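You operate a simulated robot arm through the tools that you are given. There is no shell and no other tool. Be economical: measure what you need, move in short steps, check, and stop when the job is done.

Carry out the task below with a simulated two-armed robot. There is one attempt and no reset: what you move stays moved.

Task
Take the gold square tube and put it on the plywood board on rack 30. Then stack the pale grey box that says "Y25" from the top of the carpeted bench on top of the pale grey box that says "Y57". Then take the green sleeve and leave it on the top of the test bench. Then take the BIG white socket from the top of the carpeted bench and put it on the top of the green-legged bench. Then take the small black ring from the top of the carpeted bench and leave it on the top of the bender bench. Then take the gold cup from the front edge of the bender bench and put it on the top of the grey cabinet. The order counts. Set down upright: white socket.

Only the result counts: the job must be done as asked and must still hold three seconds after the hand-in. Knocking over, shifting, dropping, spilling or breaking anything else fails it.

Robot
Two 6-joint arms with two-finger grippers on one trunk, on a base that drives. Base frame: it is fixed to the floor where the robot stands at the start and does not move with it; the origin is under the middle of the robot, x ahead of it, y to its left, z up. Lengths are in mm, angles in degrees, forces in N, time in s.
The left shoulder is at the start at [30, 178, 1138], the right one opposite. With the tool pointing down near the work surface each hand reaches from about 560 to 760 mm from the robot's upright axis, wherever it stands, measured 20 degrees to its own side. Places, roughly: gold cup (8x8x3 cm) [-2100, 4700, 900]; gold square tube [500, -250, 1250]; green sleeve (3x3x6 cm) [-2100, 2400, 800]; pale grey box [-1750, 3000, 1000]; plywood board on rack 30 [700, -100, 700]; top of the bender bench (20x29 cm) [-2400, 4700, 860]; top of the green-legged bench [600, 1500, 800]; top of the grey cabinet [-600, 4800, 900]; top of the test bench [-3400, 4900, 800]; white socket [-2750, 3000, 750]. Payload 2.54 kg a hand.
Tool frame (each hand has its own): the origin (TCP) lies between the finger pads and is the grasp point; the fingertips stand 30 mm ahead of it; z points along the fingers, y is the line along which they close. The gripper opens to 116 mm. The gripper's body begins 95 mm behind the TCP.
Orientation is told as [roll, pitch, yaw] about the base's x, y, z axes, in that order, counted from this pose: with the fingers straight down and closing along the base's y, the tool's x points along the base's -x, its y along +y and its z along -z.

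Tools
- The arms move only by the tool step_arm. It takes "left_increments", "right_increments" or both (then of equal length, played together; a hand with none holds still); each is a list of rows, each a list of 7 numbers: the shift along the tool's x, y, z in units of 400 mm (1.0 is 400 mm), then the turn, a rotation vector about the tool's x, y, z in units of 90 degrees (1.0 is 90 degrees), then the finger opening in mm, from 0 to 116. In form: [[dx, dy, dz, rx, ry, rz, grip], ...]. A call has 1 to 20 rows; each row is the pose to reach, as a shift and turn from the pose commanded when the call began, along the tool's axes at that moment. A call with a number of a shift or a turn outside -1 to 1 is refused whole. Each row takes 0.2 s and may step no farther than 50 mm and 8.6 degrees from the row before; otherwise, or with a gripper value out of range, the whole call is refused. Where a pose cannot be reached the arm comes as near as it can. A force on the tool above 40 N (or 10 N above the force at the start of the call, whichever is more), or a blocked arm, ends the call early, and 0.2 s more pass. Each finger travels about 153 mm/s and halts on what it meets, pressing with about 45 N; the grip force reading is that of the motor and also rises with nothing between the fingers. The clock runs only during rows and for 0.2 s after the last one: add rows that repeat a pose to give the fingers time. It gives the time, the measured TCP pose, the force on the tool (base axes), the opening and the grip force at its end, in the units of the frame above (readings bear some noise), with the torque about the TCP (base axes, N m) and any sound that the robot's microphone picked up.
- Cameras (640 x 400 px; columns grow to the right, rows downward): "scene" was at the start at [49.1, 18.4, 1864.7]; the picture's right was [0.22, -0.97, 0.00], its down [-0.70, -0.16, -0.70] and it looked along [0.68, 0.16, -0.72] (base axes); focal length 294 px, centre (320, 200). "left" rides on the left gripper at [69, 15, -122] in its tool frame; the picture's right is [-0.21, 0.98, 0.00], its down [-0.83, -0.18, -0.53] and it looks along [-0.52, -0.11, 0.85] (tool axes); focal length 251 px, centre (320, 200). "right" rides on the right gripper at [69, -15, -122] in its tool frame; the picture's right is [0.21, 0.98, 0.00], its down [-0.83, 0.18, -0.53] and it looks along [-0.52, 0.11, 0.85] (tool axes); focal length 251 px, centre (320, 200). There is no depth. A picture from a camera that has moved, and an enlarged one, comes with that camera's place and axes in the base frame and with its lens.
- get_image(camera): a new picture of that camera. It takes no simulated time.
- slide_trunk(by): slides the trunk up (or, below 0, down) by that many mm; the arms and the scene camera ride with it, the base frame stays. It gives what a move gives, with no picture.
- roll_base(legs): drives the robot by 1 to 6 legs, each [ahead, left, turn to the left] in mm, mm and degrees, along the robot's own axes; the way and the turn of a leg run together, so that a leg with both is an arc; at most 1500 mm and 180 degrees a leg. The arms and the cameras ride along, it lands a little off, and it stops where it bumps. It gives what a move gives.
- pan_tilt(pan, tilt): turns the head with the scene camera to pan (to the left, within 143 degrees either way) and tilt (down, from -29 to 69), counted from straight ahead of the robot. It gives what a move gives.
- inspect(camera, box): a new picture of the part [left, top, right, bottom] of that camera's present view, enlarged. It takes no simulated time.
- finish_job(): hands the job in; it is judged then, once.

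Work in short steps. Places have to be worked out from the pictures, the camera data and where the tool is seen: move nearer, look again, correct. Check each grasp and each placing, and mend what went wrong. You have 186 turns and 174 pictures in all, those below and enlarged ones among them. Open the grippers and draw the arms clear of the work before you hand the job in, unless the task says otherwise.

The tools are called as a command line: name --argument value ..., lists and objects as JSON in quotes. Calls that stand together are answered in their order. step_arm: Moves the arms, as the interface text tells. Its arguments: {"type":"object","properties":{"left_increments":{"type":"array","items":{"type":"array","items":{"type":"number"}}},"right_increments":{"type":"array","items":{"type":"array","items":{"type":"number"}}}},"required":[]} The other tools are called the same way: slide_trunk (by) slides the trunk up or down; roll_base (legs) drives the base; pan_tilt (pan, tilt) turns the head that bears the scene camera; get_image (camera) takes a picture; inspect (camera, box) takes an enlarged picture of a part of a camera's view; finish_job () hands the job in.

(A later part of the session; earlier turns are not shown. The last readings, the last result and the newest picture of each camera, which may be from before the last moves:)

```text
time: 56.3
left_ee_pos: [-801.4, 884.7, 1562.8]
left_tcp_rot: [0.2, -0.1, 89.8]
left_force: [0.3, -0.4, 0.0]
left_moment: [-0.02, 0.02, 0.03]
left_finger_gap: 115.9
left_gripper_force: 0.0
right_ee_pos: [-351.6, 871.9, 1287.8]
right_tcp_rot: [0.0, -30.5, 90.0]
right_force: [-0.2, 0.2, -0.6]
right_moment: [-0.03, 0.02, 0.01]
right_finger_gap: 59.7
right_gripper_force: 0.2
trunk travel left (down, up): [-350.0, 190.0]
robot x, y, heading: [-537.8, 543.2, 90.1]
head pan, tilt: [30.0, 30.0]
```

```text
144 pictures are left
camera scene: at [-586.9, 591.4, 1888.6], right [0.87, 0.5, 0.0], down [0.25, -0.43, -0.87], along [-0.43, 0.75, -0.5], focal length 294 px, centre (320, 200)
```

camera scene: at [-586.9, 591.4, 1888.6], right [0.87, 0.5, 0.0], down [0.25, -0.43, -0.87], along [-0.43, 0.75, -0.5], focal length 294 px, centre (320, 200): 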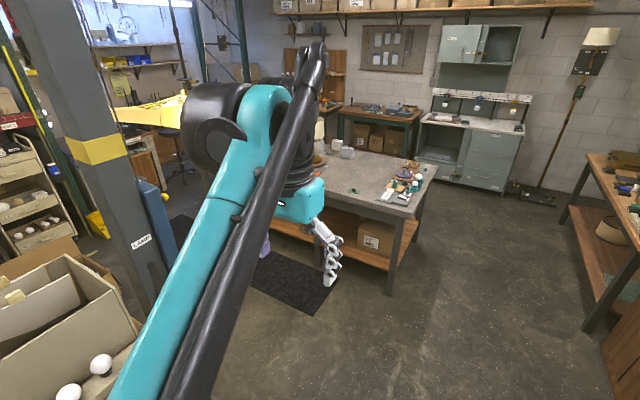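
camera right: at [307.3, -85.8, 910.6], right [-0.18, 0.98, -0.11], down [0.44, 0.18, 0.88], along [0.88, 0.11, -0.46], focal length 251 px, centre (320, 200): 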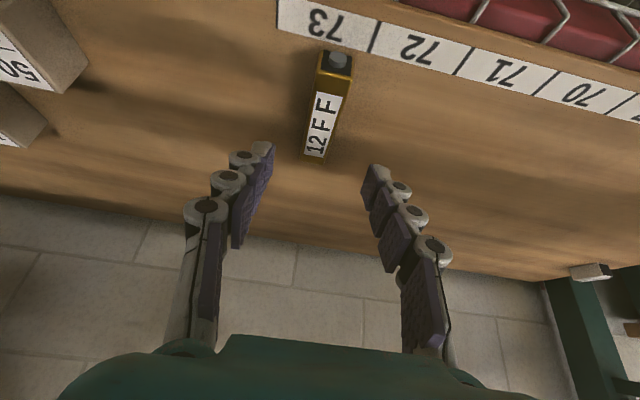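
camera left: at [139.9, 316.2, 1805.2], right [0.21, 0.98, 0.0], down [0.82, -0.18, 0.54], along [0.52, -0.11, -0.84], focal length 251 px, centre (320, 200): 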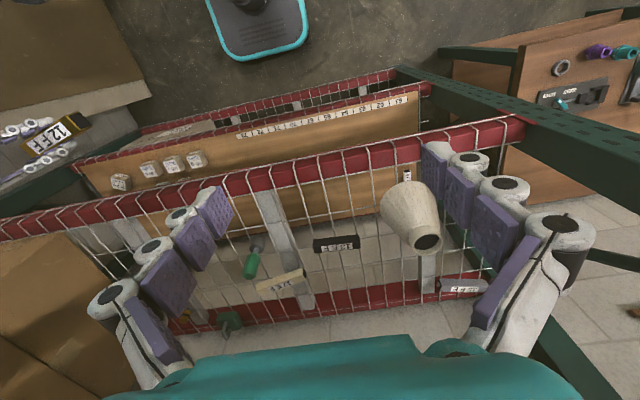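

Now I go ahead 850 mm and left 500 mm and look at the bench top.

roll_base --legs '[[850, 0, 0], [0, 500, 0]]'

pan_tilt --pan 0 --tilt 35

get_image --camera "scene"

pan_tilt --pan 55 --tilt 35

get_image --camera "scene"

```text
time: 63.3
left_ee_pos: [-1303.2, 1728.9, 1563.0]
left_tcp_rot: [0.1, -0.1, 90.3]
left_force: [0.0, 0.5, 0.5]
left_moment: [-0.01, -0.03, 0.04]
left_finger_gap: 116.0
left_gripper_force: 0.1
right_ee_pos: [-851.4, 1720.3, 1287.0]
right_tcp_rot: [-0.1, -30.4, 90.4]
right_force: [0.3, 0.2, 0.3]
right_moment: [0.01, 0.01, 0.03]
right_finger_gap: 60.3
right_gripper_force: 0.1
trunk travel left (down, up): [-350.0, 190.0]
robot x, y, heading: [-1035.0, 1389.1, 90.4]
head pan, tilt: [30.0, 30.0]
```

```text
time: 64.3
left_ee_pos: [-1302.0, 1729.2, 1564.2]
left_tcp_rot: [0.1, -0.2, 90.3]
left_force: [-0.5, 0.0, 0.2]
left_moment: [-0.03, 0.02, -0.01]
left_finger_gap: 115.9
left_gripper_force: 0.0
right_ee_pos: [-850.6, 1721.0, 1287.3]
right_tcp_rot: [0.0, -30.3, 90.3]
right_force: [0.4, -1.2, 0.3]
right_moment: [0.0, -0.01, 0.01]
right_finger_gap: 60.0
right_gripper_force: 0.0
trunk travel left (down, up): [-350.0, 190.0]
robot x, y, heading: [-1039.3, 1391.4, 90.4]
head pan, tilt: [0.0, 35.0]
```

```text
143 pictures are left
camera scene: at [-1038.8, 1448.7, 1880.8], right [1.0, 0.01, 0.0], down [0.0, -0.57, -0.82], along [-0.01, 0.82, -0.57], focal length 294 px, centre (320, 200)
```

scene: 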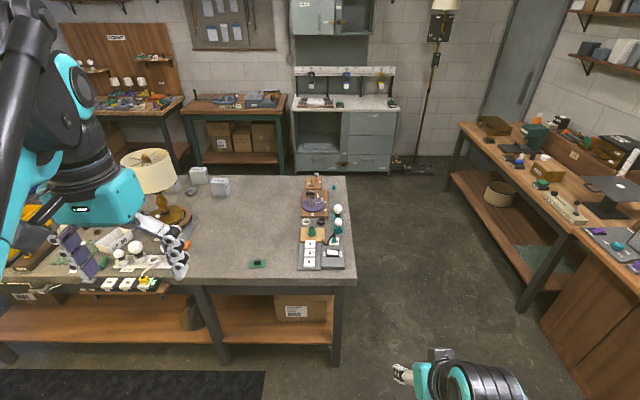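

```text
time: 65.5
left_ee_pos: [-1302.8, 1729.5, 1562.6]
left_tcp_rot: [0.1, -0.2, 90.3]
left_force: [0.3, -0.1, 0.3]
left_moment: [-0.01, 0.01, -0.01]
left_finger_gap: 116.3
left_gripper_force: 0.1
right_ee_pos: [-851.2, 1720.9, 1287.6]
right_tcp_rot: [-0.1, -30.4, 90.3]
right_force: [0.1, -0.3, 0.3]
right_moment: [0.01, -0.03, -0.02]
right_finger_gap: 60.1
right_gripper_force: 0.0
trunk travel left (down, up): [-350.0, 190.0]
robot x, y, heading: [-1040.0, 1393.7, 90.0]
head pan, tilt: [55.0, 35.0]
```

```text
142 pictures are left
camera scene: at [-1111.0, 1410.8, 1880.8], right [0.57, 0.82, 0.0], down [0.47, -0.33, -0.82], along [-0.67, 0.47, -0.57], focal length 294 px, centre (320, 200)
```

scene: 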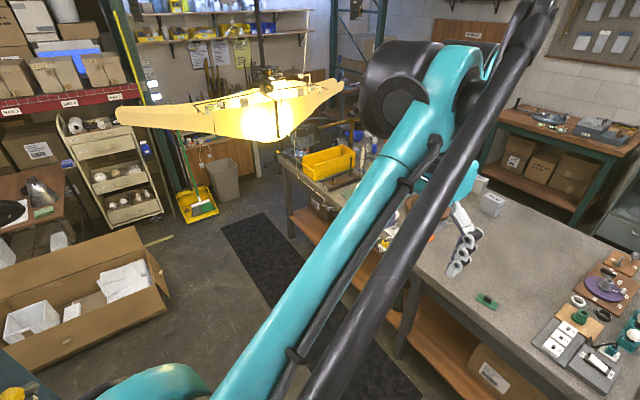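

The Y boxes are near the back of the carpeted bench (≈[-1730,3110]), reachable only from behind. I drive around the right end of the bench into the aisle behind, and turn to face it.

roll_base --legs '[[0, -850, 0], [1230, 0, 0], [1230, 0, 0]]'

pan_tilt --pan 110 --tilt 35

get_image --camera "scene"

pan_tilt --pan 30 --tilt 40

get_image --camera "scene"

```text
time: 81.7
left_ee_pos: [-465.7, 4198.4, 1562.9]
left_tcp_rot: [0.1, 0.0, 90.0]
left_force: [0.6, -1.1, -0.5]
left_moment: [-0.01, 0.0, 0.0]
left_finger_gap: 116.0
left_gripper_force: 0.1
right_ee_pos: [-14.4, 4187.0, 1287.3]
right_tcp_rot: [-0.1, -30.4, 90.2]
right_force: [0.3, 0.0, -0.5]
right_moment: [0.04, 0.0, 0.0]
right_finger_gap: 59.9
right_gripper_force: 0.0
trunk travel left (down, up): [-350.0, 190.0]
robot x, y, heading: [-202.4, 3860.2, 90.0]
head pan, tilt: [55.0, 35.0]
```

```text
time: 82.9
left_ee_pos: [-466.0, 4199.1, 1563.6]
left_tcp_rot: [0.0, -0.2, 89.9]
left_force: [-0.5, -0.4, -0.8]
left_moment: [0.03, 0.03, -0.02]
left_finger_gap: 115.9
left_gripper_force: 0.1
right_ee_pos: [-12.9, 4186.6, 1288.2]
right_tcp_rot: [-0.3, -30.3, 90.1]
right_force: [-0.3, 0.7, -0.4]
right_moment: [0.01, 0.03, 0.01]
right_finger_gap: 60.1
right_gripper_force: 0.1
trunk travel left (down, up): [-350.0, 190.0]
robot x, y, heading: [-204.0, 3854.6, 90.0]
head pan, tilt: [110.0, 35.0]
```

```text
141 pictures are left
camera scene: at [-285.9, 3798.0, 1880.8], right [-0.34, 0.94, 0.0], down [0.54, 0.2, -0.82], along [-0.77, -0.28, -0.57], focal length 294 px, centre (320, 200)
```

scene: 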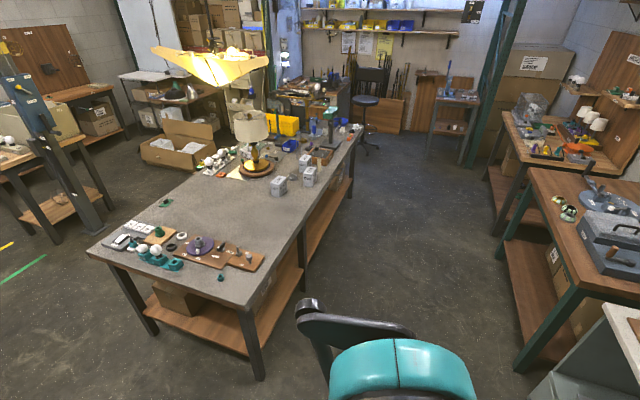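

```text
time: 84.4
left_ee_pos: [-465.1, 4199.2, 1561.4]
left_tcp_rot: [0.0, -0.1, 90.1]
left_force: [-0.4, 0.2, 0.3]
left_moment: [-0.02, 0.01, 0.0]
left_finger_gap: 115.8
left_gripper_force: 0.1
right_ee_pos: [-13.4, 4186.6, 1288.5]
right_tcp_rot: [-0.1, -30.5, 90.1]
right_force: [0.3, 0.1, 0.0]
right_moment: [-0.03, 0.02, 0.0]
right_finger_gap: 59.9
right_gripper_force: 0.0
trunk travel left (down, up): [-350.0, 190.0]
robot x, y, heading: [-204.6, 3857.2, 89.9]
head pan, tilt: [30.0, 40.0]
```

```text
140 pictures are left
camera scene: at [-245.7, 3901.6, 1873.2], right [0.87, 0.5, 0.0], down [0.32, -0.56, -0.77], along [-0.38, 0.66, -0.64], focal length 294 px, centre (320, 200)
```

scene: 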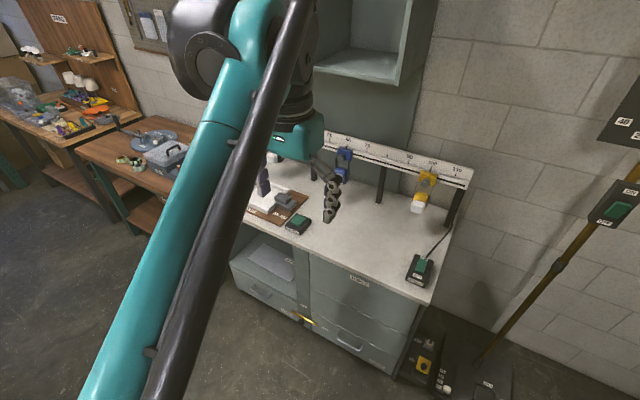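

Good overview of the back aisle. I turn 180° to face the bench and strafe right to x≈-1500 to be near the two pale grey boxes.

roll_base --legs '[[0, 0, 180], [0, -1300, 0]]'

pan_tilt --pan -15 --tilt 50

step_arm --right_increments '[[0, 0, -0.1, 0, 0.08, 0, 90], [0, 0, -0.2, 0, 0.16, 0, 90], [0, 0, -0.25, 0, 0.24, 0, 90], [0, 0, -0.25, 0, 0.338, 0, 90], [0, 0, -0.25, 0, 0.338, 0, 90]]'

get_image --camera "scene"

```text
time: 98.2
left_ee_pos: [-1238.8, 3531.4, 1562.5]
left_tcp_rot: [0.1, -0.1, -91.0]
left_force: [0.1, -1.0, -0.5]
left_moment: [0.01, -0.02, 0.01]
left_finger_gap: 116.3
left_gripper_force: 0.1
right_ee_pos: [-1689.1, 3551.2, 1288.1]
right_tcp_rot: [-0.1, -30.3, -90.8]
right_force: [0.1, 0.8, 0.6]
right_moment: [0.0, -0.01, 0.0]
right_finger_gap: 59.9
right_gripper_force: 0.1
trunk travel left (down, up): [-350.0, 190.0]
robot x, y, heading: [-1493.4, 3875.7, -90.9]
head pan, tilt: [30.0, 40.0]
```

```text
time: 99.3
left_ee_pos: [-1238.4, 3531.8, 1561.3]
left_tcp_rot: [0.0, -0.1, -90.9]
left_force: [0.7, -0.2, -0.5]
left_moment: [-0.01, 0.03, 0.0]
left_finger_gap: 115.9
left_gripper_force: 0.1
right_ee_pos: [-1689.0, 3550.4, 1287.8]
right_tcp_rot: [-0.1, -30.4, -90.8]
right_force: [0.0, -0.4, 0.4]
right_moment: [-0.02, -0.02, 0.01]
right_finger_gap: 59.9
right_gripper_force: 0.2
trunk travel left (down, up): [-350.0, 190.0]
robot x, y, heading: [-1497.3, 3879.2, -90.9]
head pan, tilt: [-15.0, 50.0]
```

```text
refused: row 4 steps farther than a row can; nothing moved
```

```text
139 pictures are left
camera scene: at [-1514.6, 3833.3, 1859.1], right [-0.96, 0.27, 0.0], down [0.21, 0.74, -0.64], along [-0.18, -0.62, -0.77], focal length 294 px, centre (320, 200)
```

scene: 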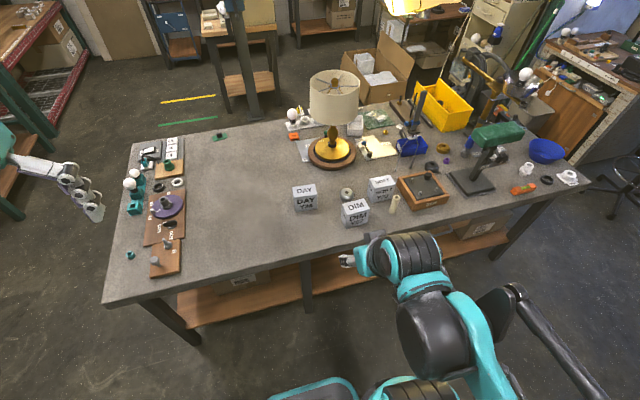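

Three boxes are visible; I zoom to read them.

inspect --camera "scene" --box '[280, 160, 460, 240]'

step_arm --right_increments '[[0, 0, -0.1, 0, 0.08, 0, 90], [0, 0, -0.2, 0, 0.16, 0, 90], [0, 0, -0.25, 0, 0.24, 0, 90], [0, 0, -0.25, 0, 0.32, 0, 90], [0, 0, -0.25, 0, 0.338, 0, 90], [0, 0, -0.25, 0, 0.338, 0, 90]]'

get_image --camera "right"

```text
3.56 times, centred on (370, 200) of scene
camera zoom: at [-1514.6, 3833.3, 1859.1], right [-0.96, 0.27, 0.0], down [0.21, 0.74, -0.64], along [-0.18, -0.62, -0.77], focal length 1045 px, centre (142, 200)
```

zoom: 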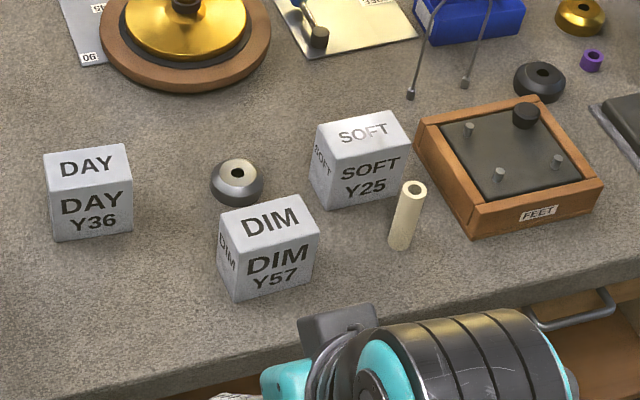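

```text
time: 100.8
left_ee_pos: [-1238.8, 3532.5, 1562.6]
left_tcp_rot: [0.1, -0.1, -91.0]
left_force: [0.0, -0.8, -0.1]
left_moment: [-0.01, 0.01, -0.02]
left_finger_gap: 116.1
left_gripper_force: 0.2
right_ee_pos: [-1688.0, 3600.7, 1374.3]
right_tcp_rot: [-0.1, 0.0, -90.9]
right_force: [-0.6, 0.1, 0.0]
right_moment: [-0.01, 0.03, 0.02]
right_finger_gap: 90.1
right_gripper_force: 0.2
trunk travel left (down, up): [-350.0, 190.0]
robot x, y, heading: [-1492.3, 3878.5, -90.6]
head pan, tilt: [-15.0, 50.0]
```

```text
137 pictures are left
camera right: at [-1703.3, 3671.5, 1495.6], right [0.98, 0.2, 0.0], down [0.17, -0.83, 0.53], along [0.1, -0.52, -0.85], focal length 251 px, centre (320, 200)
```

right: 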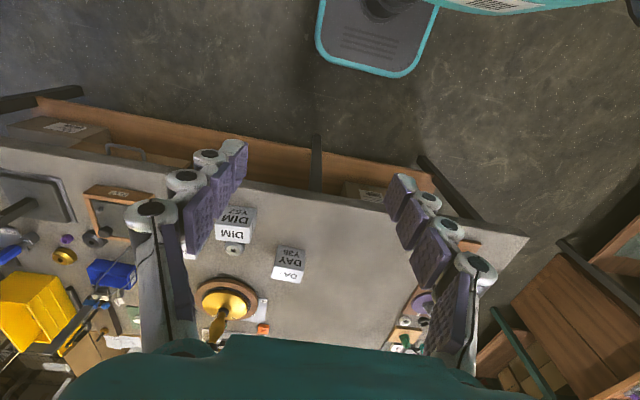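

Y25 ("SOFT") ≈[-2047,3012], Y57 ("DIM") ≈[-1879,3116], tops z≈880. I shift the base right 285 and forward 185.

roll_base --legs '[[0, -285, 0.7], [185, 0, 0]]'

get_image --camera "right"

inspect --camera "scene" --box '[200, 150, 460, 310]'

```text
time: 103.8
left_ee_pos: [-1517.7, 3353.8, 1561.7]
left_tcp_rot: [0.1, -0.1, -90.2]
left_force: [-0.2, -0.9, 1.6]
left_moment: [0.02, 0.01, -0.01]
left_finger_gap: 116.1
left_gripper_force: 0.0
right_ee_pos: [-1968.7, 3417.1, 1375.0]
right_tcp_rot: [-0.1, 0.1, -90.2]
right_force: [-0.9, 0.1, 0.1]
right_moment: [0.02, -0.02, -0.02]
right_finger_gap: 90.0
right_gripper_force: 0.0
trunk travel left (down, up): [-350.0, 190.0]
robot x, y, heading: [-1773.2, 3694.3, -90.0]
head pan, tilt: [-15.0, 50.0]
```

```text
136 pictures are left
camera right: at [-1985.2, 3486.8, 1495.4], right [0.98, 0.21, 0.0], down [0.18, -0.83, 0.53], along [0.11, -0.52, -0.85], focal length 251 px, centre (320, 200)
```

right: 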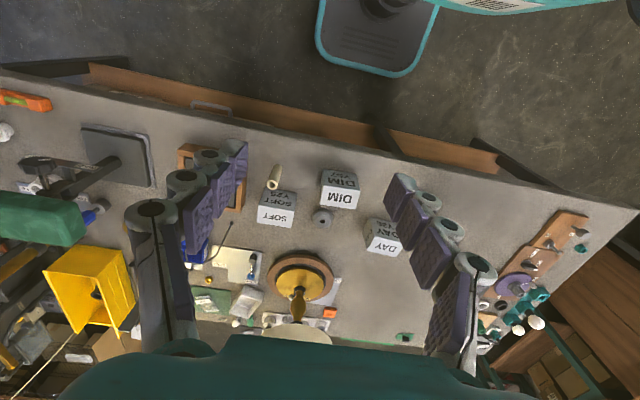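

```text
2.46 times, centred on (330, 230) of scene
camera zoom: at [-1798.6, 3650.9, 1859.1], right [-0.97, 0.26, 0.0], down [0.2, 0.74, -0.64], along [-0.17, -0.62, -0.77], focal length 724 px, centre (295, 126)
```

zoom: 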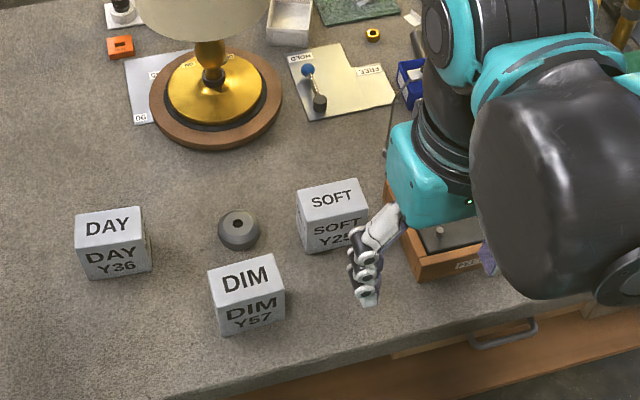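

I zoom in the hand camera to get box corners.

inspect --camera "right" --box '[240, 150, 400, 250]'

```text
4.00 times, centred on (320, 200) of right
camera zoom: at [-1985.2, 3486.8, 1495.4], right [0.98, 0.21, 0.0], down [0.18, -0.83, 0.53], along [0.11, -0.52, -0.85], focal length 1006 px, centre (320, 200)
```

zoom: 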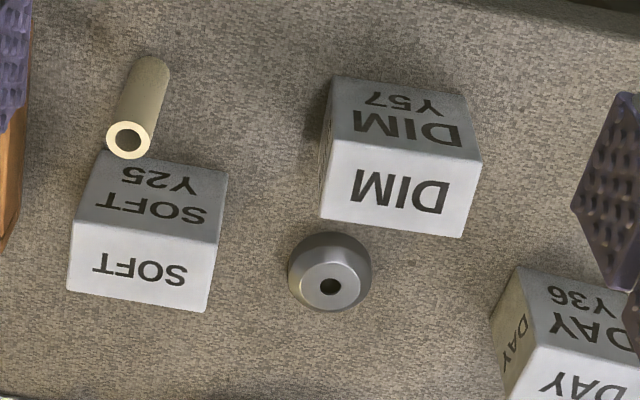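

Boxes are 100×62×96 mm, long side along x; Y25 centre [-2021,3053], Y57 centre [-1861,3154], top z 917. I move the right hand over Y25 with the fingers closing along y.

step_arm --right_increments '[[-0.076, -0.011, 0.057, 0, 0, -0.083, 100], [-0.152, -0.022, 0.114, 0, 0, -0.166, 100], [-0.228, -0.033, 0.171, 0, 0, -0.25, 100], [-0.303, -0.043, 0.228, 0, 0, -0.333, 100], [-0.379, -0.054, 0.285, 0, 0, -0.416, 100], [-0.455, -0.065, 0.343, 0, 0, -0.5, 100], [-0.531, -0.076, 0.4, 0, 0, -0.583, 100], [-0.607, -0.087, 0.457, 0, 0, -0.667, 100], [-0.683, -0.098, 0.514, 0, 0, -0.75, 100], [-0.758, -0.108, 0.571, 0, 0, -0.833, 100], [-0.834, -0.119, 0.628, 0, 0, -0.917, 100], [-0.91, -0.13, 0.685, 0, 0, -1.0, 100], [-0.91, -0.13, 0.685, 0, 0, -1.0, 100]]'

get_image --camera "right"

get_image --camera "scene"

```text
time: 106.7
left_ee_pos: [-1517.7, 3355.1, 1563.1]
left_tcp_rot: [0.1, -0.1, -90.2]
left_force: [0.0, 0.9, -0.4]
left_moment: [-0.03, 0.02, 0.03]
left_finger_gap: 115.7
left_gripper_force: 0.0
right_ee_pos: [-2024.0, 3054.2, 1101.6]
right_tcp_rot: [0.0, 0.0, -0.1]
right_force: [0.8, 0.4, 0.7]
right_moment: [-0.01, 0.02, 0.02]
right_finger_gap: 100.1
right_gripper_force: 0.0
trunk travel left (down, up): [-350.0, 190.0]
robot x, y, heading: [-1779.1, 3695.5, -90.4]
head pan, tilt: [-15.0, 50.0]
```

```text
133 pictures are left
camera right: at [-2093.9, 3040.1, 1222.7], right [-0.21, 0.98, 0.0], down [0.83, 0.18, 0.53], along [0.52, 0.11, -0.85], focal length 251 px, centre (320, 200)
```

right: 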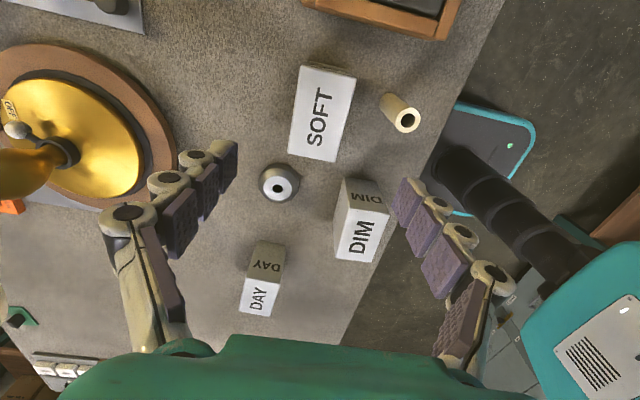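

```text
132 pictures are left
camera scene: at [-1798.0, 3652.5, 1859.1], right [-0.97, 0.26, 0.0], down [0.2, 0.74, -0.64], along [-0.17, -0.62, -0.77], focal length 294 px, centre (320, 200)
```

scene: 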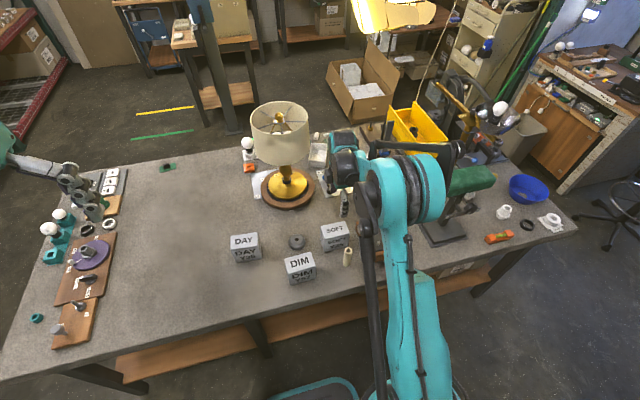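

Centred. I descend to z 890 and close on Y25.

step_arm --right_increments '[[0, 0.005, 0.11, 0, 0, 0, 100], [0, 0.005, 0.22, 0, 0, 0, 100], [0, 0.005, 0.33, 0, 0, 0, 100], [0, 0.005, 0.44, 0, 0, 0, 100], [0, 0.005, 0.5275, 0, 0, 0, 100], [0, 0.005, 0.5275, 0, 0, 0, 100], [0, 0.005, 0.5275, 0, 0, 0, 75], [0, 0.005, 0.5275, 0, 0, 0, 60], [0, 0.005, 0.5275, 0, 0, 0, 50], [0, 0.005, 0.5275, 0, 0, 0, 50]]'

get_image --camera "right"

```text
time: 108.8
left_ee_pos: [-1517.2, 3353.4, 1562.2]
left_tcp_rot: [0.1, 0.0, -90.2]
left_force: [-0.1, 0.0, -0.3]
left_moment: [-0.02, -0.04, 0.01]
left_finger_gap: 115.9
left_gripper_force: 0.0
right_ee_pos: [-2024.1, 3057.0, 887.7]
right_tcp_rot: [0.0, 0.0, -0.2]
right_force: [-0.6, -1.4, 3.2]
right_moment: [-0.01, 0.01, -0.04]
right_finger_gap: 61.0
right_gripper_force: 45.3
trunk travel left (down, up): [-350.0, 190.0]
robot x, y, heading: [-1778.5, 3697.7, -90.4]
head pan, tilt: [-15.0, 50.0]
```

```text
131 pictures are left
camera right: at [-2092.8, 3042.4, 1010.4], right [-0.21, 0.98, 0.0], down [0.83, 0.18, 0.53], along [0.52, 0.11, -0.85], focal length 251 px, centre (320, 200)
```

right: 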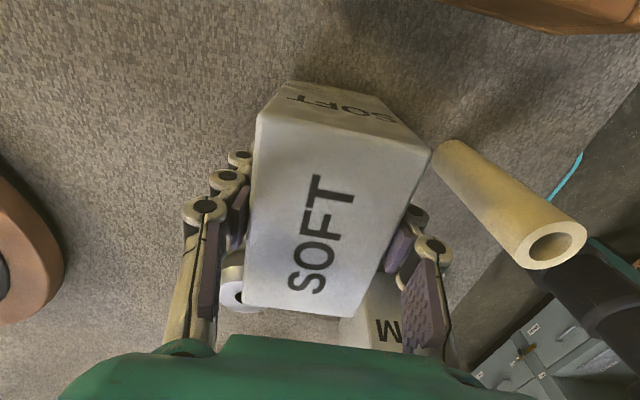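

Held at 61 mm. I lift 160 mm and carry it over Y57.

step_arm --right_increments '[[0, 0, -0.1, 0, 0, 0, 50], [0, 0, -0.2, 0, 0, 0, 50], [0, 0, -0.3, 0, 0, 0, 50], [0, 0, -0.4, 0, 0, 0, 50], [-0.102, 0.061, -0.4, 0, 0, 0, 50], [-0.204, 0.121, -0.4, 0, 0, 0, 50], [-0.306, 0.182, -0.4, 0, 0, -0.008, 50], [-0.406, 0.242, -0.4, 0, 0, -0.016, 50], [-0.406, 0.242, -0.4, 0, 0, -0.016, 50]]'

get_image --camera "right"

inspect --camera "scene" --box '[220, 160, 420, 320]'

```text
time: 110.8
left_ee_pos: [-1519.3, 3351.3, 1562.2]
left_tcp_rot: [0.2, -0.1, -90.2]
left_force: [0.2, -0.1, -0.2]
left_moment: [0.01, -0.01, 0.02]
left_finger_gap: 115.8
left_gripper_force: 0.0
right_ee_pos: [-1861.6, 3151.5, 1049.2]
right_tcp_rot: [0.1, 0.1, 1.3]
right_force: [-0.4, -0.1, -1.8]
right_moment: [0.01, 0.0, -0.03]
right_finger_gap: 61.0
right_gripper_force: 44.9
trunk travel left (down, up): [-350.0, 190.0]
robot x, y, heading: [-1776.3, 3695.6, -89.9]
head pan, tilt: [-15.0, 50.0]
```

```text
130 pictures are left
camera right: at [-1930.1, 3135.1, 1169.0], right [-0.24, 0.97, 0.0], down [0.82, 0.2, 0.53], along [0.52, 0.13, -0.85], focal length 251 px, centre (320, 200)
```

right: 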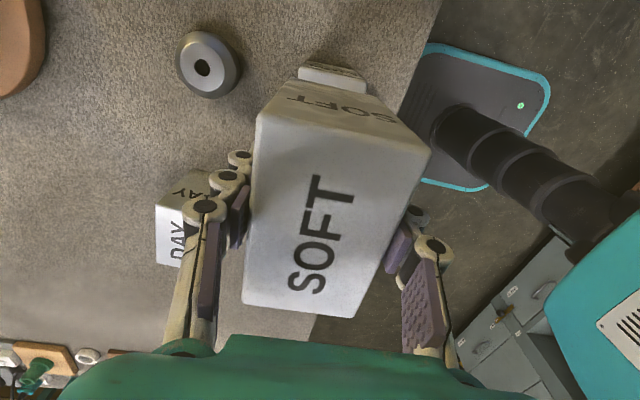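

```text
2.50 times, centred on (320, 240) of scene
camera zoom: at [-1800.0, 3649.9, 1859.0], right [-0.97, 0.26, 0.0], down [0.2, 0.74, -0.64], along [-0.17, -0.62, -0.77], focal length 735 px, centre (320, 100)
```

zoom: 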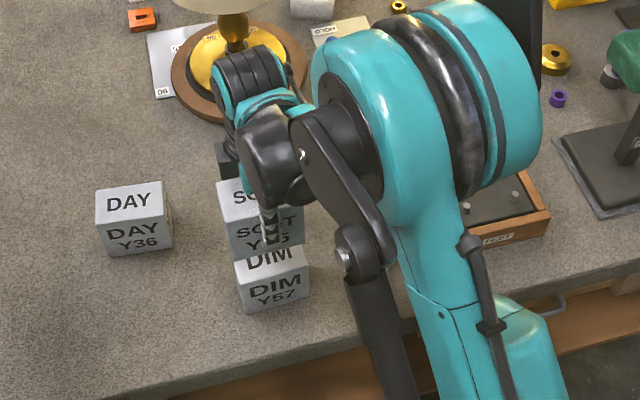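

Alignment is within ~6 mm; I correct 5 mm in −x, lower 60 mm, then slowly to contact.

step_arm --right_increments '[[0.0125, 0.003, 0.05, 0, 0, 0, 50], [0.0125, 0.003, 0.1, 0, 0, 0, 50], [0.0125, 0.003, 0.14, 0, 0, 0, 50], [0.0125, 0.003, 0.15, 0, 0, 0, 50], [0.0125, 0.003, 0.157, 0, 0, 0, 50], [0.0125, 0.003, 0.161, 0, 0, 0, 50], [0.0125, 0.003, 0.165, 0, 0, 0, 50], [0.0125, 0.003, 0.165, 0, 0, 0, 50]]'

inspect --camera "scene" --box '[220, 190, 380, 320]'

```text
time: 112.7
left_ee_pos: [-1517.6, 3355.7, 1563.5]
left_tcp_rot: [0.1, -0.2, -90.2]
left_force: [0.7, -0.5, 0.0]
left_moment: [-0.02, 0.01, 0.02]
left_finger_gap: 116.1
left_gripper_force: 0.1
right_ee_pos: [-1865.3, 3153.2, 984.0]
right_tcp_rot: [-0.2, 0.2, 1.3]
right_force: [-1.5, -6.0, 33.3]
right_moment: [-0.19, 0.03, -0.03]
right_finger_gap: 60.9
right_gripper_force: 44.6
trunk travel left (down, up): [-350.0, 190.0]
robot x, y, heading: [-1782.4, 3696.8, -90.3]
head pan, tilt: [-15.0, 50.0]
```

```text
3.08 times, centred on (300, 255) of scene
camera zoom: at [-1797.7, 3653.4, 1859.2], right [-0.97, 0.26, 0.0], down [0.2, 0.74, -0.64], along [-0.17, -0.62, -0.77], focal length 904 px, centre (382, 31)
```

zoom: 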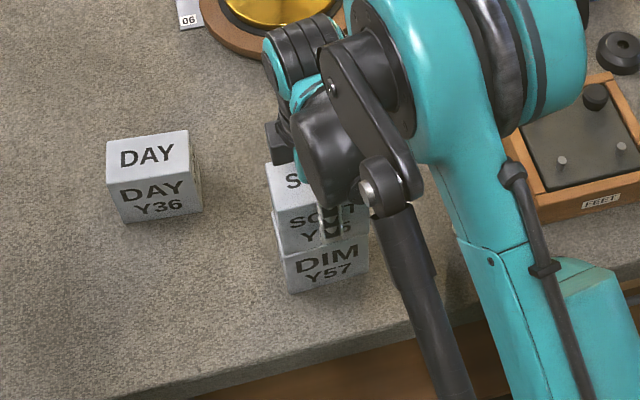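

Contact. I ease 1 mm, open the fingers and rise straight up.

step_arm --right_increments '[[0, 0, -0.003, 0, 0, 0, 50], [0, 0, -0.003, 0, 0, 0, 70], [0, 0, -0.003, 0, 0, 0, 90], [0, 0, -0.003, 0, 0, 0, 90], [0, 0, -0.1, 0, 0, 0, 90], [0, 0, -0.2, 0, 0, 0, 90], [0, 0, -0.3, 0, 0, 0, 90], [0, 0, -0.4, 0, 0, 0, 90], [0, 0, -0.5, 0, 0, 0, 90]]'

get_image --camera "right"

```text
time: 114.7
left_ee_pos: [-1517.7, 3353.7, 1562.8]
left_tcp_rot: [0.1, -0.1, -90.2]
left_force: [0.8, 0.4, -0.4]
left_moment: [-0.03, 0.0, -0.01]
left_finger_gap: 115.9
left_gripper_force: 0.1
right_ee_pos: [-1864.5, 3152.6, 1184.1]
right_tcp_rot: [0.0, 0.2, 1.3]
right_force: [-0.6, -0.2, 0.8]
right_moment: [-0.03, -0.01, -0.01]
right_finger_gap: 90.0
right_gripper_force: 0.1
trunk travel left (down, up): [-350.0, 190.0]
robot x, y, heading: [-1781.1, 3695.0, -89.8]
head pan, tilt: [-15.0, 50.0]
```

```text
127 pictures are left
camera right: at [-1934.3, 3136.6, 1305.5], right [-0.24, 0.97, 0.0], down [0.82, 0.2, 0.53], along [0.52, 0.13, -0.85], focal length 251 px, centre (320, 200)
```

right: 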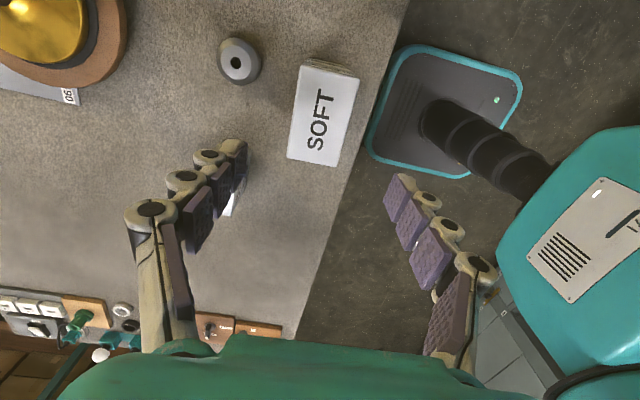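

Y25 is stacked on Y57. Now I look for the green sleeve around [-2100,2400] from here.

step_arm --right_increments '[[0, 0.1, -0.05, 0, 0, 0, 90], [0, 0.2, -0.1, 0, 0, 0, 90], [0, 0.3, -0.15, 0, 0, 0, 90], [0, 0.4, -0.2, 0, 0, 0, 90], [0, 0.5, -0.25, 0, 0, 0, 90], [0, 0.6, -0.3, 0, 0, 0, 90], [0, 0.7, -0.35, 0, 0, 0, 90]]'

pan_tilt --pan -15 --tilt 40

get_image --camera "scene"

```text
time: 116.2
left_ee_pos: [-1519.4, 3357.0, 1563.3]
left_tcp_rot: [0.2, -0.2, -90.2]
left_force: [0.2, 0.3, -0.7]
left_moment: [-0.07, -0.03, 0.01]
left_finger_gap: 116.2
left_gripper_force: 0.1
right_ee_pos: [-1871.6, 3437.0, 1324.0]
right_tcp_rot: [0.0, 0.1, 1.3]
right_force: [0.8, 0.0, 0.8]
right_moment: [-0.04, -0.02, 0.01]
right_finger_gap: 90.1
right_gripper_force: 0.1
trunk travel left (down, up): [-350.0, 190.0]
robot x, y, heading: [-1783.2, 3693.8, -90.3]
head pan, tilt: [-15.0, 50.0]
```

```text
time: 117.0
left_ee_pos: [-1518.4, 3352.7, 1561.6]
left_tcp_rot: [0.1, -0.1, -90.2]
left_force: [0.6, 0.0, -0.4]
left_moment: [0.02, 0.0, 0.02]
left_finger_gap: 116.1
left_gripper_force: 0.1
right_ee_pos: [-1869.8, 3433.3, 1322.9]
right_tcp_rot: [0.0, 0.2, 1.3]
right_force: [0.7, 0.8, 0.2]
right_moment: [-0.01, 0.03, 0.03]
right_finger_gap: 89.8
right_gripper_force: 0.1
trunk travel left (down, up): [-350.0, 190.0]
robot x, y, heading: [-1778.7, 3695.0, -90.4]
head pan, tilt: [-15.0, 40.0]
```

```text
126 pictures are left
camera scene: at [-1800.1, 3642.4, 1873.2], right [-0.97, 0.26, 0.0], down [0.17, 0.62, -0.77], along [-0.2, -0.74, -0.64], focal length 294 px, centre (320, 200)
```

scene: 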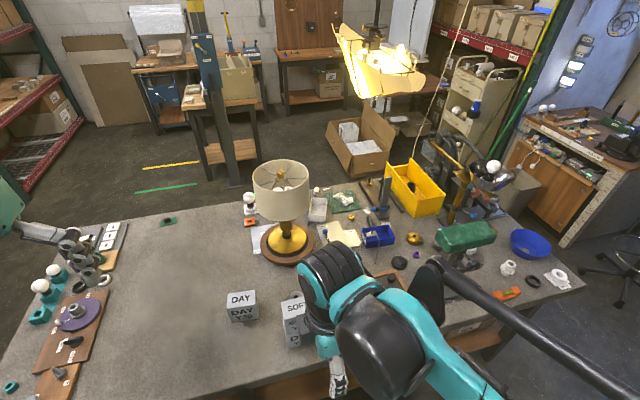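

I enlarge the far part of the bench and the right end.

inspect --camera "scene" --box '[235, 160, 455, 280]'

inspect --camera "scene" --box '[420, 190, 600, 310]'

inspect --camera "scene" --box '[0, 200, 200, 400]'

```text
2.91 times, centred on (345, 220) of scene
camera zoom: at [-1800.1, 3642.4, 1873.2], right [-0.97, 0.26, 0.0], down [0.17, 0.62, -0.77], along [-0.2, -0.74, -0.64], focal length 855 px, centre (247, 142)
```

zoom: 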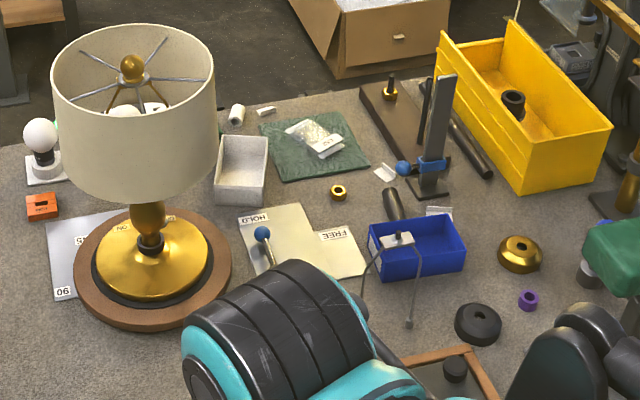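

```text
3.33 times, centred on (510, 250) of scene
camera zoom: at [-1800.1, 3642.4, 1873.2], right [-0.97, 0.26, 0.0], down [0.17, 0.62, -0.77], along [-0.2, -0.74, -0.64], focal length 980 px, centre (-313, 33)
```

zoom: 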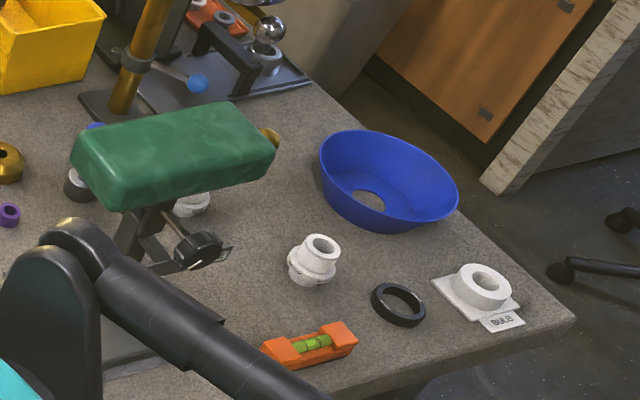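

```text
2.00 times, centred on (100, 300) of scene
camera zoom: at [-1800.1, 3642.4, 1873.2], right [-0.97, 0.26, 0.0], down [0.17, 0.62, -0.77], along [-0.2, -0.74, -0.64], focal length 588 px, centre (760, 0)
```

zoom: 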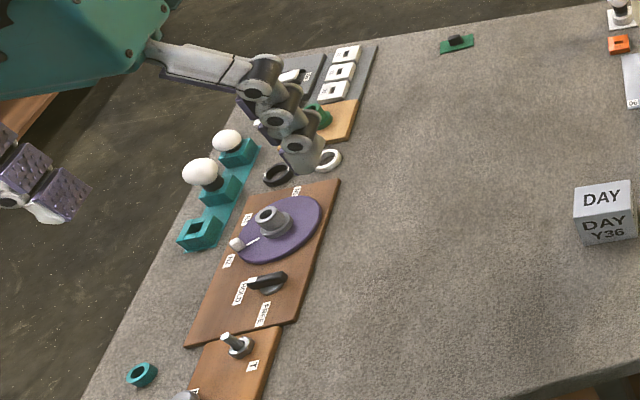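

The sleeve must be hidden behind the lamp at the front side. I drive back around the right end of the bench to its front.

roll_base --legs '[[-150, 0, 0], [0, 1500, 0], [0, 90, 0], [1100, 0, 0], [1050, 0, 0]]'

roll_base --legs '[[0, 0, 180], [0, 1000, 0]]'

pan_tilt --pan 45 --tilt 40

get_image --camera "scene"

```text
time: 136.3
left_ee_pos: [66.3, 1357.9, 1562.2]
left_tcp_rot: [0.0, -0.1, -90.2]
left_force: [0.0, 0.6, 0.1]
left_moment: [0.0, 0.02, 0.01]
left_finger_gap: 115.9
left_gripper_force: 0.1
right_ee_pos: [-288.3, 1437.6, 1323.9]
right_tcp_rot: [0.1, 0.1, 1.4]
right_force: [0.3, 0.5, 1.0]
right_moment: [0.02, 0.02, -0.02]
right_finger_gap: 90.3
right_gripper_force: 0.1
trunk travel left (down, up): [-350.0, 190.0]
robot x, y, heading: [-197.7, 1701.8, -90.1]
head pan, tilt: [-15.0, 40.0]
```

```text
time: 148.9
left_ee_pos: [-1464.5, 1994.6, 1563.6]
left_tcp_rot: [0.1, -0.1, 92.1]
left_force: [-0.2, -0.6, 0.1]
left_moment: [-0.01, -0.03, 0.0]
left_finger_gap: 116.2
left_gripper_force: 0.2
right_ee_pos: [-1107.6, 1926.9, 1323.8]
right_tcp_rot: [0.0, 0.2, -176.4]
right_force: [0.2, 0.8, -1.2]
right_moment: [-0.05, 0.01, 0.01]
right_finger_gap: 90.1
right_gripper_force: 0.0
trunk travel left (down, up): [-350.0, 190.0]
robot x, y, heading: [-1192.7, 1663.9, 92.0]
head pan, tilt: [-15.0, 40.0]
```

```text
time: 150.2
left_ee_pos: [-1464.5, 1994.3, 1562.7]
left_tcp_rot: [0.1, -0.1, 92.2]
left_force: [0.1, 0.4, -0.2]
left_moment: [0.01, -0.07, 0.02]
left_finger_gap: 116.0
left_gripper_force: 0.0
right_ee_pos: [-1108.8, 1927.4, 1322.8]
right_tcp_rot: [0.1, 0.0, -176.3]
right_force: [0.4, 0.5, -0.4]
right_moment: [-0.04, 0.05, -0.05]
right_finger_gap: 90.1
right_gripper_force: 0.1
trunk travel left (down, up): [-350.0, 190.0]
robot x, y, heading: [-1188.5, 1661.2, 92.0]
head pan, tilt: [45.0, 40.0]
```

```text
122 pictures are left
camera scene: at [-1250.9, 1691.0, 1873.2], right [0.68, 0.73, 0.0], down [0.47, -0.44, -0.77], along [-0.56, 0.52, -0.64], focal length 294 px, centre (320, 200)
```

scene: 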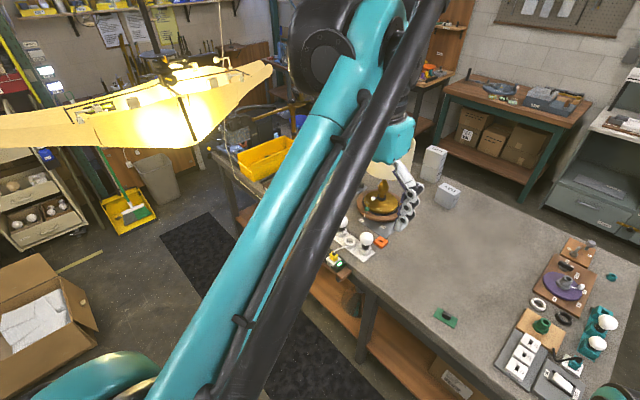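

The hanging lamp spans about y 1400–2570 at x≈-2550, so I keep right of it. Strafe left 550 and look again.

roll_base --legs '[[0, 550, -2]]'

pan_tilt --pan 5 --tilt 45

get_image --camera "scene"

get_image --camera "left"

```text
time: 153.3
left_ee_pos: [-1998.9, 1993.7, 1562.2]
left_tcp_rot: [0.2, -0.1, 90.0]
left_force: [0.6, 0.0, -0.1]
left_moment: [-0.03, 0.05, 0.01]
left_finger_gap: 116.1
left_gripper_force: 0.0
right_ee_pos: [-1645.0, 1913.3, 1323.8]
right_tcp_rot: [0.0, 0.1, -178.7]
right_force: [0.5, 0.2, 0.8]
right_moment: [0.03, -0.01, 0.02]
right_finger_gap: 90.1
right_gripper_force: 0.0
trunk travel left (down, up): [-350.0, 190.0]
robot x, y, heading: [-1734.0, 1651.8, 90.3]
head pan, tilt: [45.0, 40.0]
```

```text
time: 154.4
left_ee_pos: [-1999.6, 1993.7, 1562.3]
left_tcp_rot: [0.0, -0.1, 90.0]
left_force: [-0.4, -0.3, 0.0]
left_moment: [-0.03, 0.0, -0.01]
left_finger_gap: 115.9
left_gripper_force: 0.0
right_ee_pos: [-1646.3, 1912.9, 1322.8]
right_tcp_rot: [0.0, 0.1, -178.7]
right_force: [0.1, 0.6, 0.1]
right_moment: [0.02, -0.01, -0.01]
right_finger_gap: 89.9
right_gripper_force: 0.2
trunk travel left (down, up): [-350.0, 190.0]
robot x, y, heading: [-1738.8, 1653.6, 89.9]
head pan, tilt: [5.0, 45.0]
```

```text
121 pictures are left
camera scene: at [-1744.6, 1704.0, 1866.0], right [1.0, 0.09, 0.0], down [0.06, -0.7, -0.71], along [-0.06, 0.7, -0.71], focal length 294 px, centre (320, 200)
```

scene: 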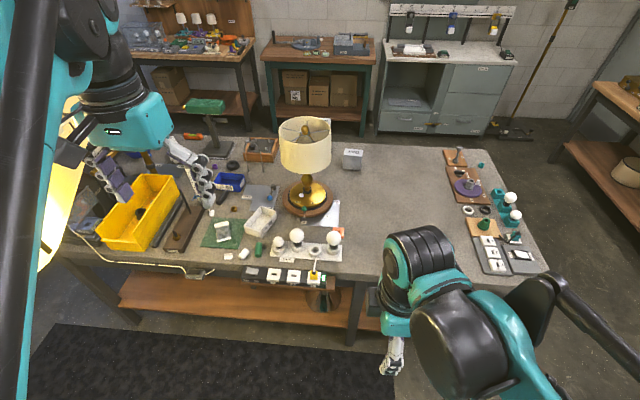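

```text
120 pictures are left
camera left: at [-2013.7, 1924.0, 1684.8], right [-0.98, 0.22, 0.0], down [0.18, 0.82, 0.54], along [0.11, 0.52, -0.84], focal length 251 px, centre (320, 200)
```

left: 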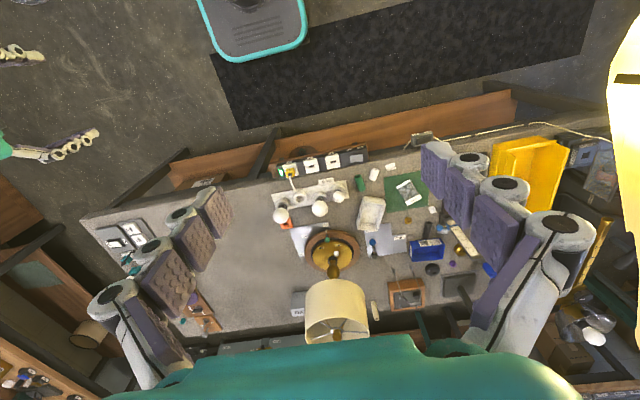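

The green sleeve appears near the front edge (scene ≈(260,248), left camera ≈(360,185)). I zoom.

inspect --camera "scene" --box '[180, 180, 360, 300]'

inspect --camera "left" --box '[250, 130, 430, 250]'

```text
3.33 times, centred on (270, 240) of scene
camera zoom: at [-1744.6, 1704.0, 1866.0], right [1.0, 0.09, 0.0], down [0.06, -0.7, -0.71], along [-0.06, 0.7, -0.71], focal length 980 px, centre (487, 67)
```

zoom: 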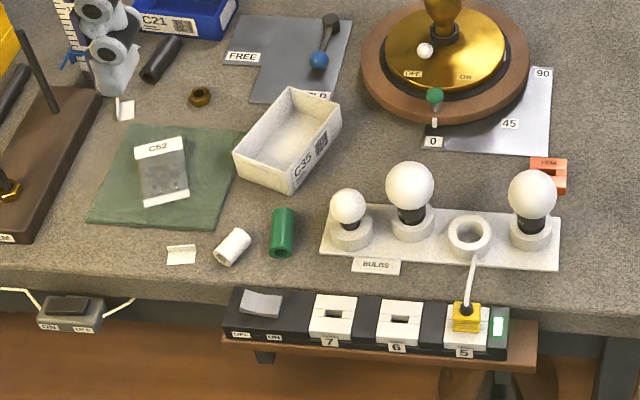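

```text
3.33 times, centred on (340, 190) of left
camera zoom: at [-2013.7, 1924.0, 1684.8], right [-0.98, 0.22, 0.0], down [0.18, 0.82, 0.54], along [0.11, 0.52, -0.84], focal length 838 px, centre (253, 233)
```

zoom: 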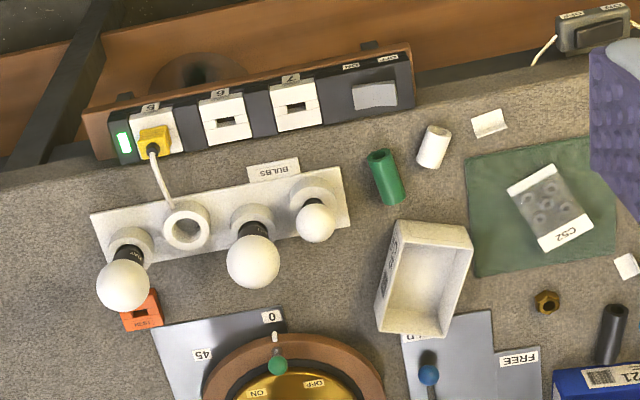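

Sleeve lies at [-2069,2406], axis ~10° off y, Ø30. I move the base to put it in the left arm's work zone.

roll_base --legs '[[145, 100, 0]]'

get_image --camera "left"

```text
time: 155.9
left_ee_pos: [-2098.1, 2136.2, 1562.2]
left_tcp_rot: [0.1, -0.2, 89.9]
left_force: [0.0, 1.2, 0.1]
left_moment: [-0.04, -0.01, -0.01]
left_finger_gap: 116.0
left_gripper_force: 0.0
right_ee_pos: [-1746.3, 2056.7, 1323.7]
right_tcp_rot: [0.0, 0.2, -178.6]
right_force: [0.3, 0.2, -0.3]
right_moment: [0.01, 0.02, 0.02]
right_finger_gap: 90.0
right_gripper_force: 0.0
trunk travel left (down, up): [-350.0, 190.0]
robot x, y, heading: [-1839.2, 1790.4, 90.0]
head pan, tilt: [5.0, 45.0]
```

```text
117 pictures are left
camera left: at [-2113.1, 2067.5, 1684.9], right [-0.98, 0.22, 0.0], down [0.18, 0.82, 0.54], along [0.11, 0.52, -0.84], focal length 251 px, centre (320, 200)
```

left: 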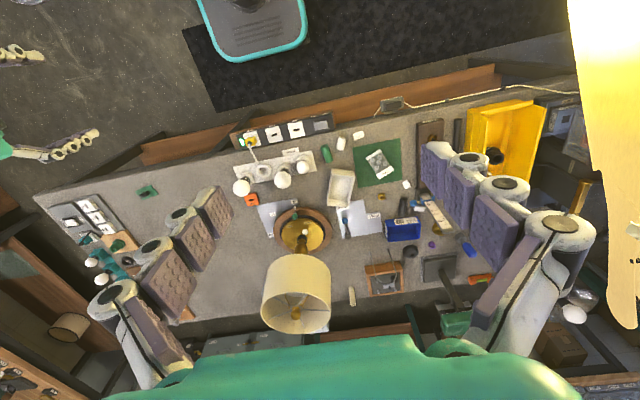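

I bring the left hand above the sleeve at z≈1170 with a 10° yaw.

step_arm --left_increments '[[-0.063, -0.006, 0.089, 0, 0, -0.01, 60], [-0.127, -0.013, 0.178, 0, 0, -0.02, 60], [-0.19, -0.019, 0.267, 0, 0, -0.03, 60], [-0.254, -0.025, 0.356, 0, 0, -0.04, 60], [-0.317, -0.032, 0.445, 0, 0, -0.05, 60], [-0.38, -0.038, 0.535, 0, 0, -0.06, 60], [-0.444, -0.045, 0.624, 0, 0, -0.07, 60], [-0.507, -0.051, 0.713, 0, 0, -0.08, 60], [-0.571, -0.057, 0.802, 0, 0, -0.09, 60], [-0.634, -0.064, 0.891, 0, 0, -0.1, 60], [-0.6975, -0.07, 0.98, 0, 0, -0.11, 60], [-0.6975, -0.07, 0.98, 0, 0, -0.11, 60]]'

inspect --camera "left" --box '[200, 50, 440, 210]'

```text
time: 158.5
left_ee_pos: [-2069.7, 2417.7, 1172.1]
left_tcp_rot: [0.1, -0.2, 99.9]
left_force: [-0.2, -0.2, 0.5]
left_moment: [0.0, 0.01, -0.01]
left_finger_gap: 59.8
left_gripper_force: 0.2
right_ee_pos: [-1744.6, 2056.1, 1324.1]
right_tcp_rot: [0.0, 0.1, -178.7]
right_force: [0.0, 0.1, 0.3]
right_moment: [0.03, 0.02, 0.02]
right_finger_gap: 89.9
right_gripper_force: 0.0
trunk travel left (down, up): [-350.0, 190.0]
robot x, y, heading: [-1838.6, 1799.3, 90.3]
head pan, tilt: [5.0, 45.0]
```

```text
2.50 times, centred on (320, 130) of left
camera zoom: at [-2073.0, 2345.8, 1293.8], right [-1.0, 0.04, 0.0], down [0.04, 0.84, 0.54], along [0.02, 0.54, -0.84], focal length 629 px, centre (320, 375)
```

zoom: 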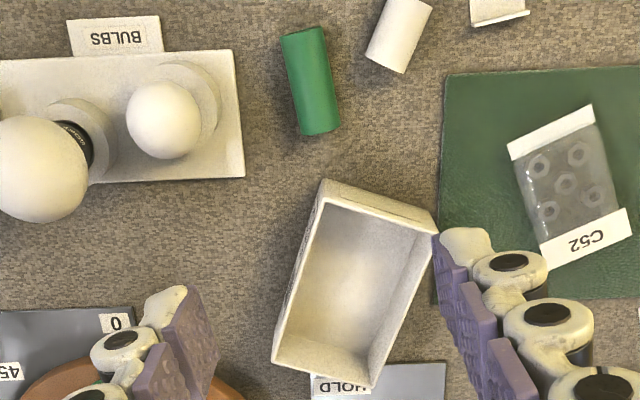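

Sleeve centre confirmed at [-2067,2408]. I descend to z 855 with 46 mm opening.

step_arm --left_increments '[[0.016, -0.002, 0.12, 0, 0, 0.014, 46], [0.016, -0.002, 0.24, 0, 0, 0.028, 46], [0.016, -0.002, 0.36, 0, 0, 0.028, 46], [0.016, -0.002, 0.48, 0, 0, 0.028, 46], [0.016, -0.002, 0.6, 0, 0, 0.028, 46], [0.016, -0.002, 0.7, 0, 0, 0.028, 46], [0.016, -0.002, 0.76, 0, 0, 0.028, 46], [0.016, -0.002, 0.7925, 0, 0, 0.028, 46], [0.016, -0.002, 0.7925, 0, 0, 0.028, 46]]'

get_image --camera "left"

```text
time: 160.3
left_ee_pos: [-2067.7, 2410.2, 859.5]
left_tcp_rot: [0.1, -0.3, 97.2]
left_force: [7.2, -2.1, 23.0]
left_moment: [-0.14, -1.55, 0.01]
left_finger_gap: 20.1
left_gripper_force: 34.6
right_ee_pos: [-1742.7, 2055.3, 1322.8]
right_tcp_rot: [-0.1, 0.1, -178.6]
right_force: [-0.1, -0.6, 0.4]
right_moment: [-0.01, 0.02, -0.03]
right_finger_gap: 89.9
right_gripper_force: 0.1
trunk travel left (down, up): [-350.0, 190.0]
robot x, y, heading: [-1838.2, 1796.9, 90.1]
head pan, tilt: [5.0, 45.0]
stopped in row 9 (left hand): the force on the tool passed its limit at 48 N (the readings are from after the stop); the commanded pose is now the measured one
```

```text
115 pictures are left
camera left: at [-2072.8, 2339.1, 981.6], right [-1.0, 0.09, 0.0], down [0.08, 0.84, 0.54], along [0.05, 0.54, -0.84], focal length 251 px, centre (320, 200)
```

left: 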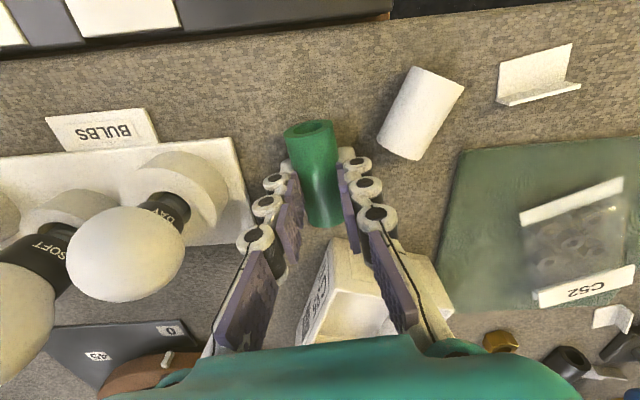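

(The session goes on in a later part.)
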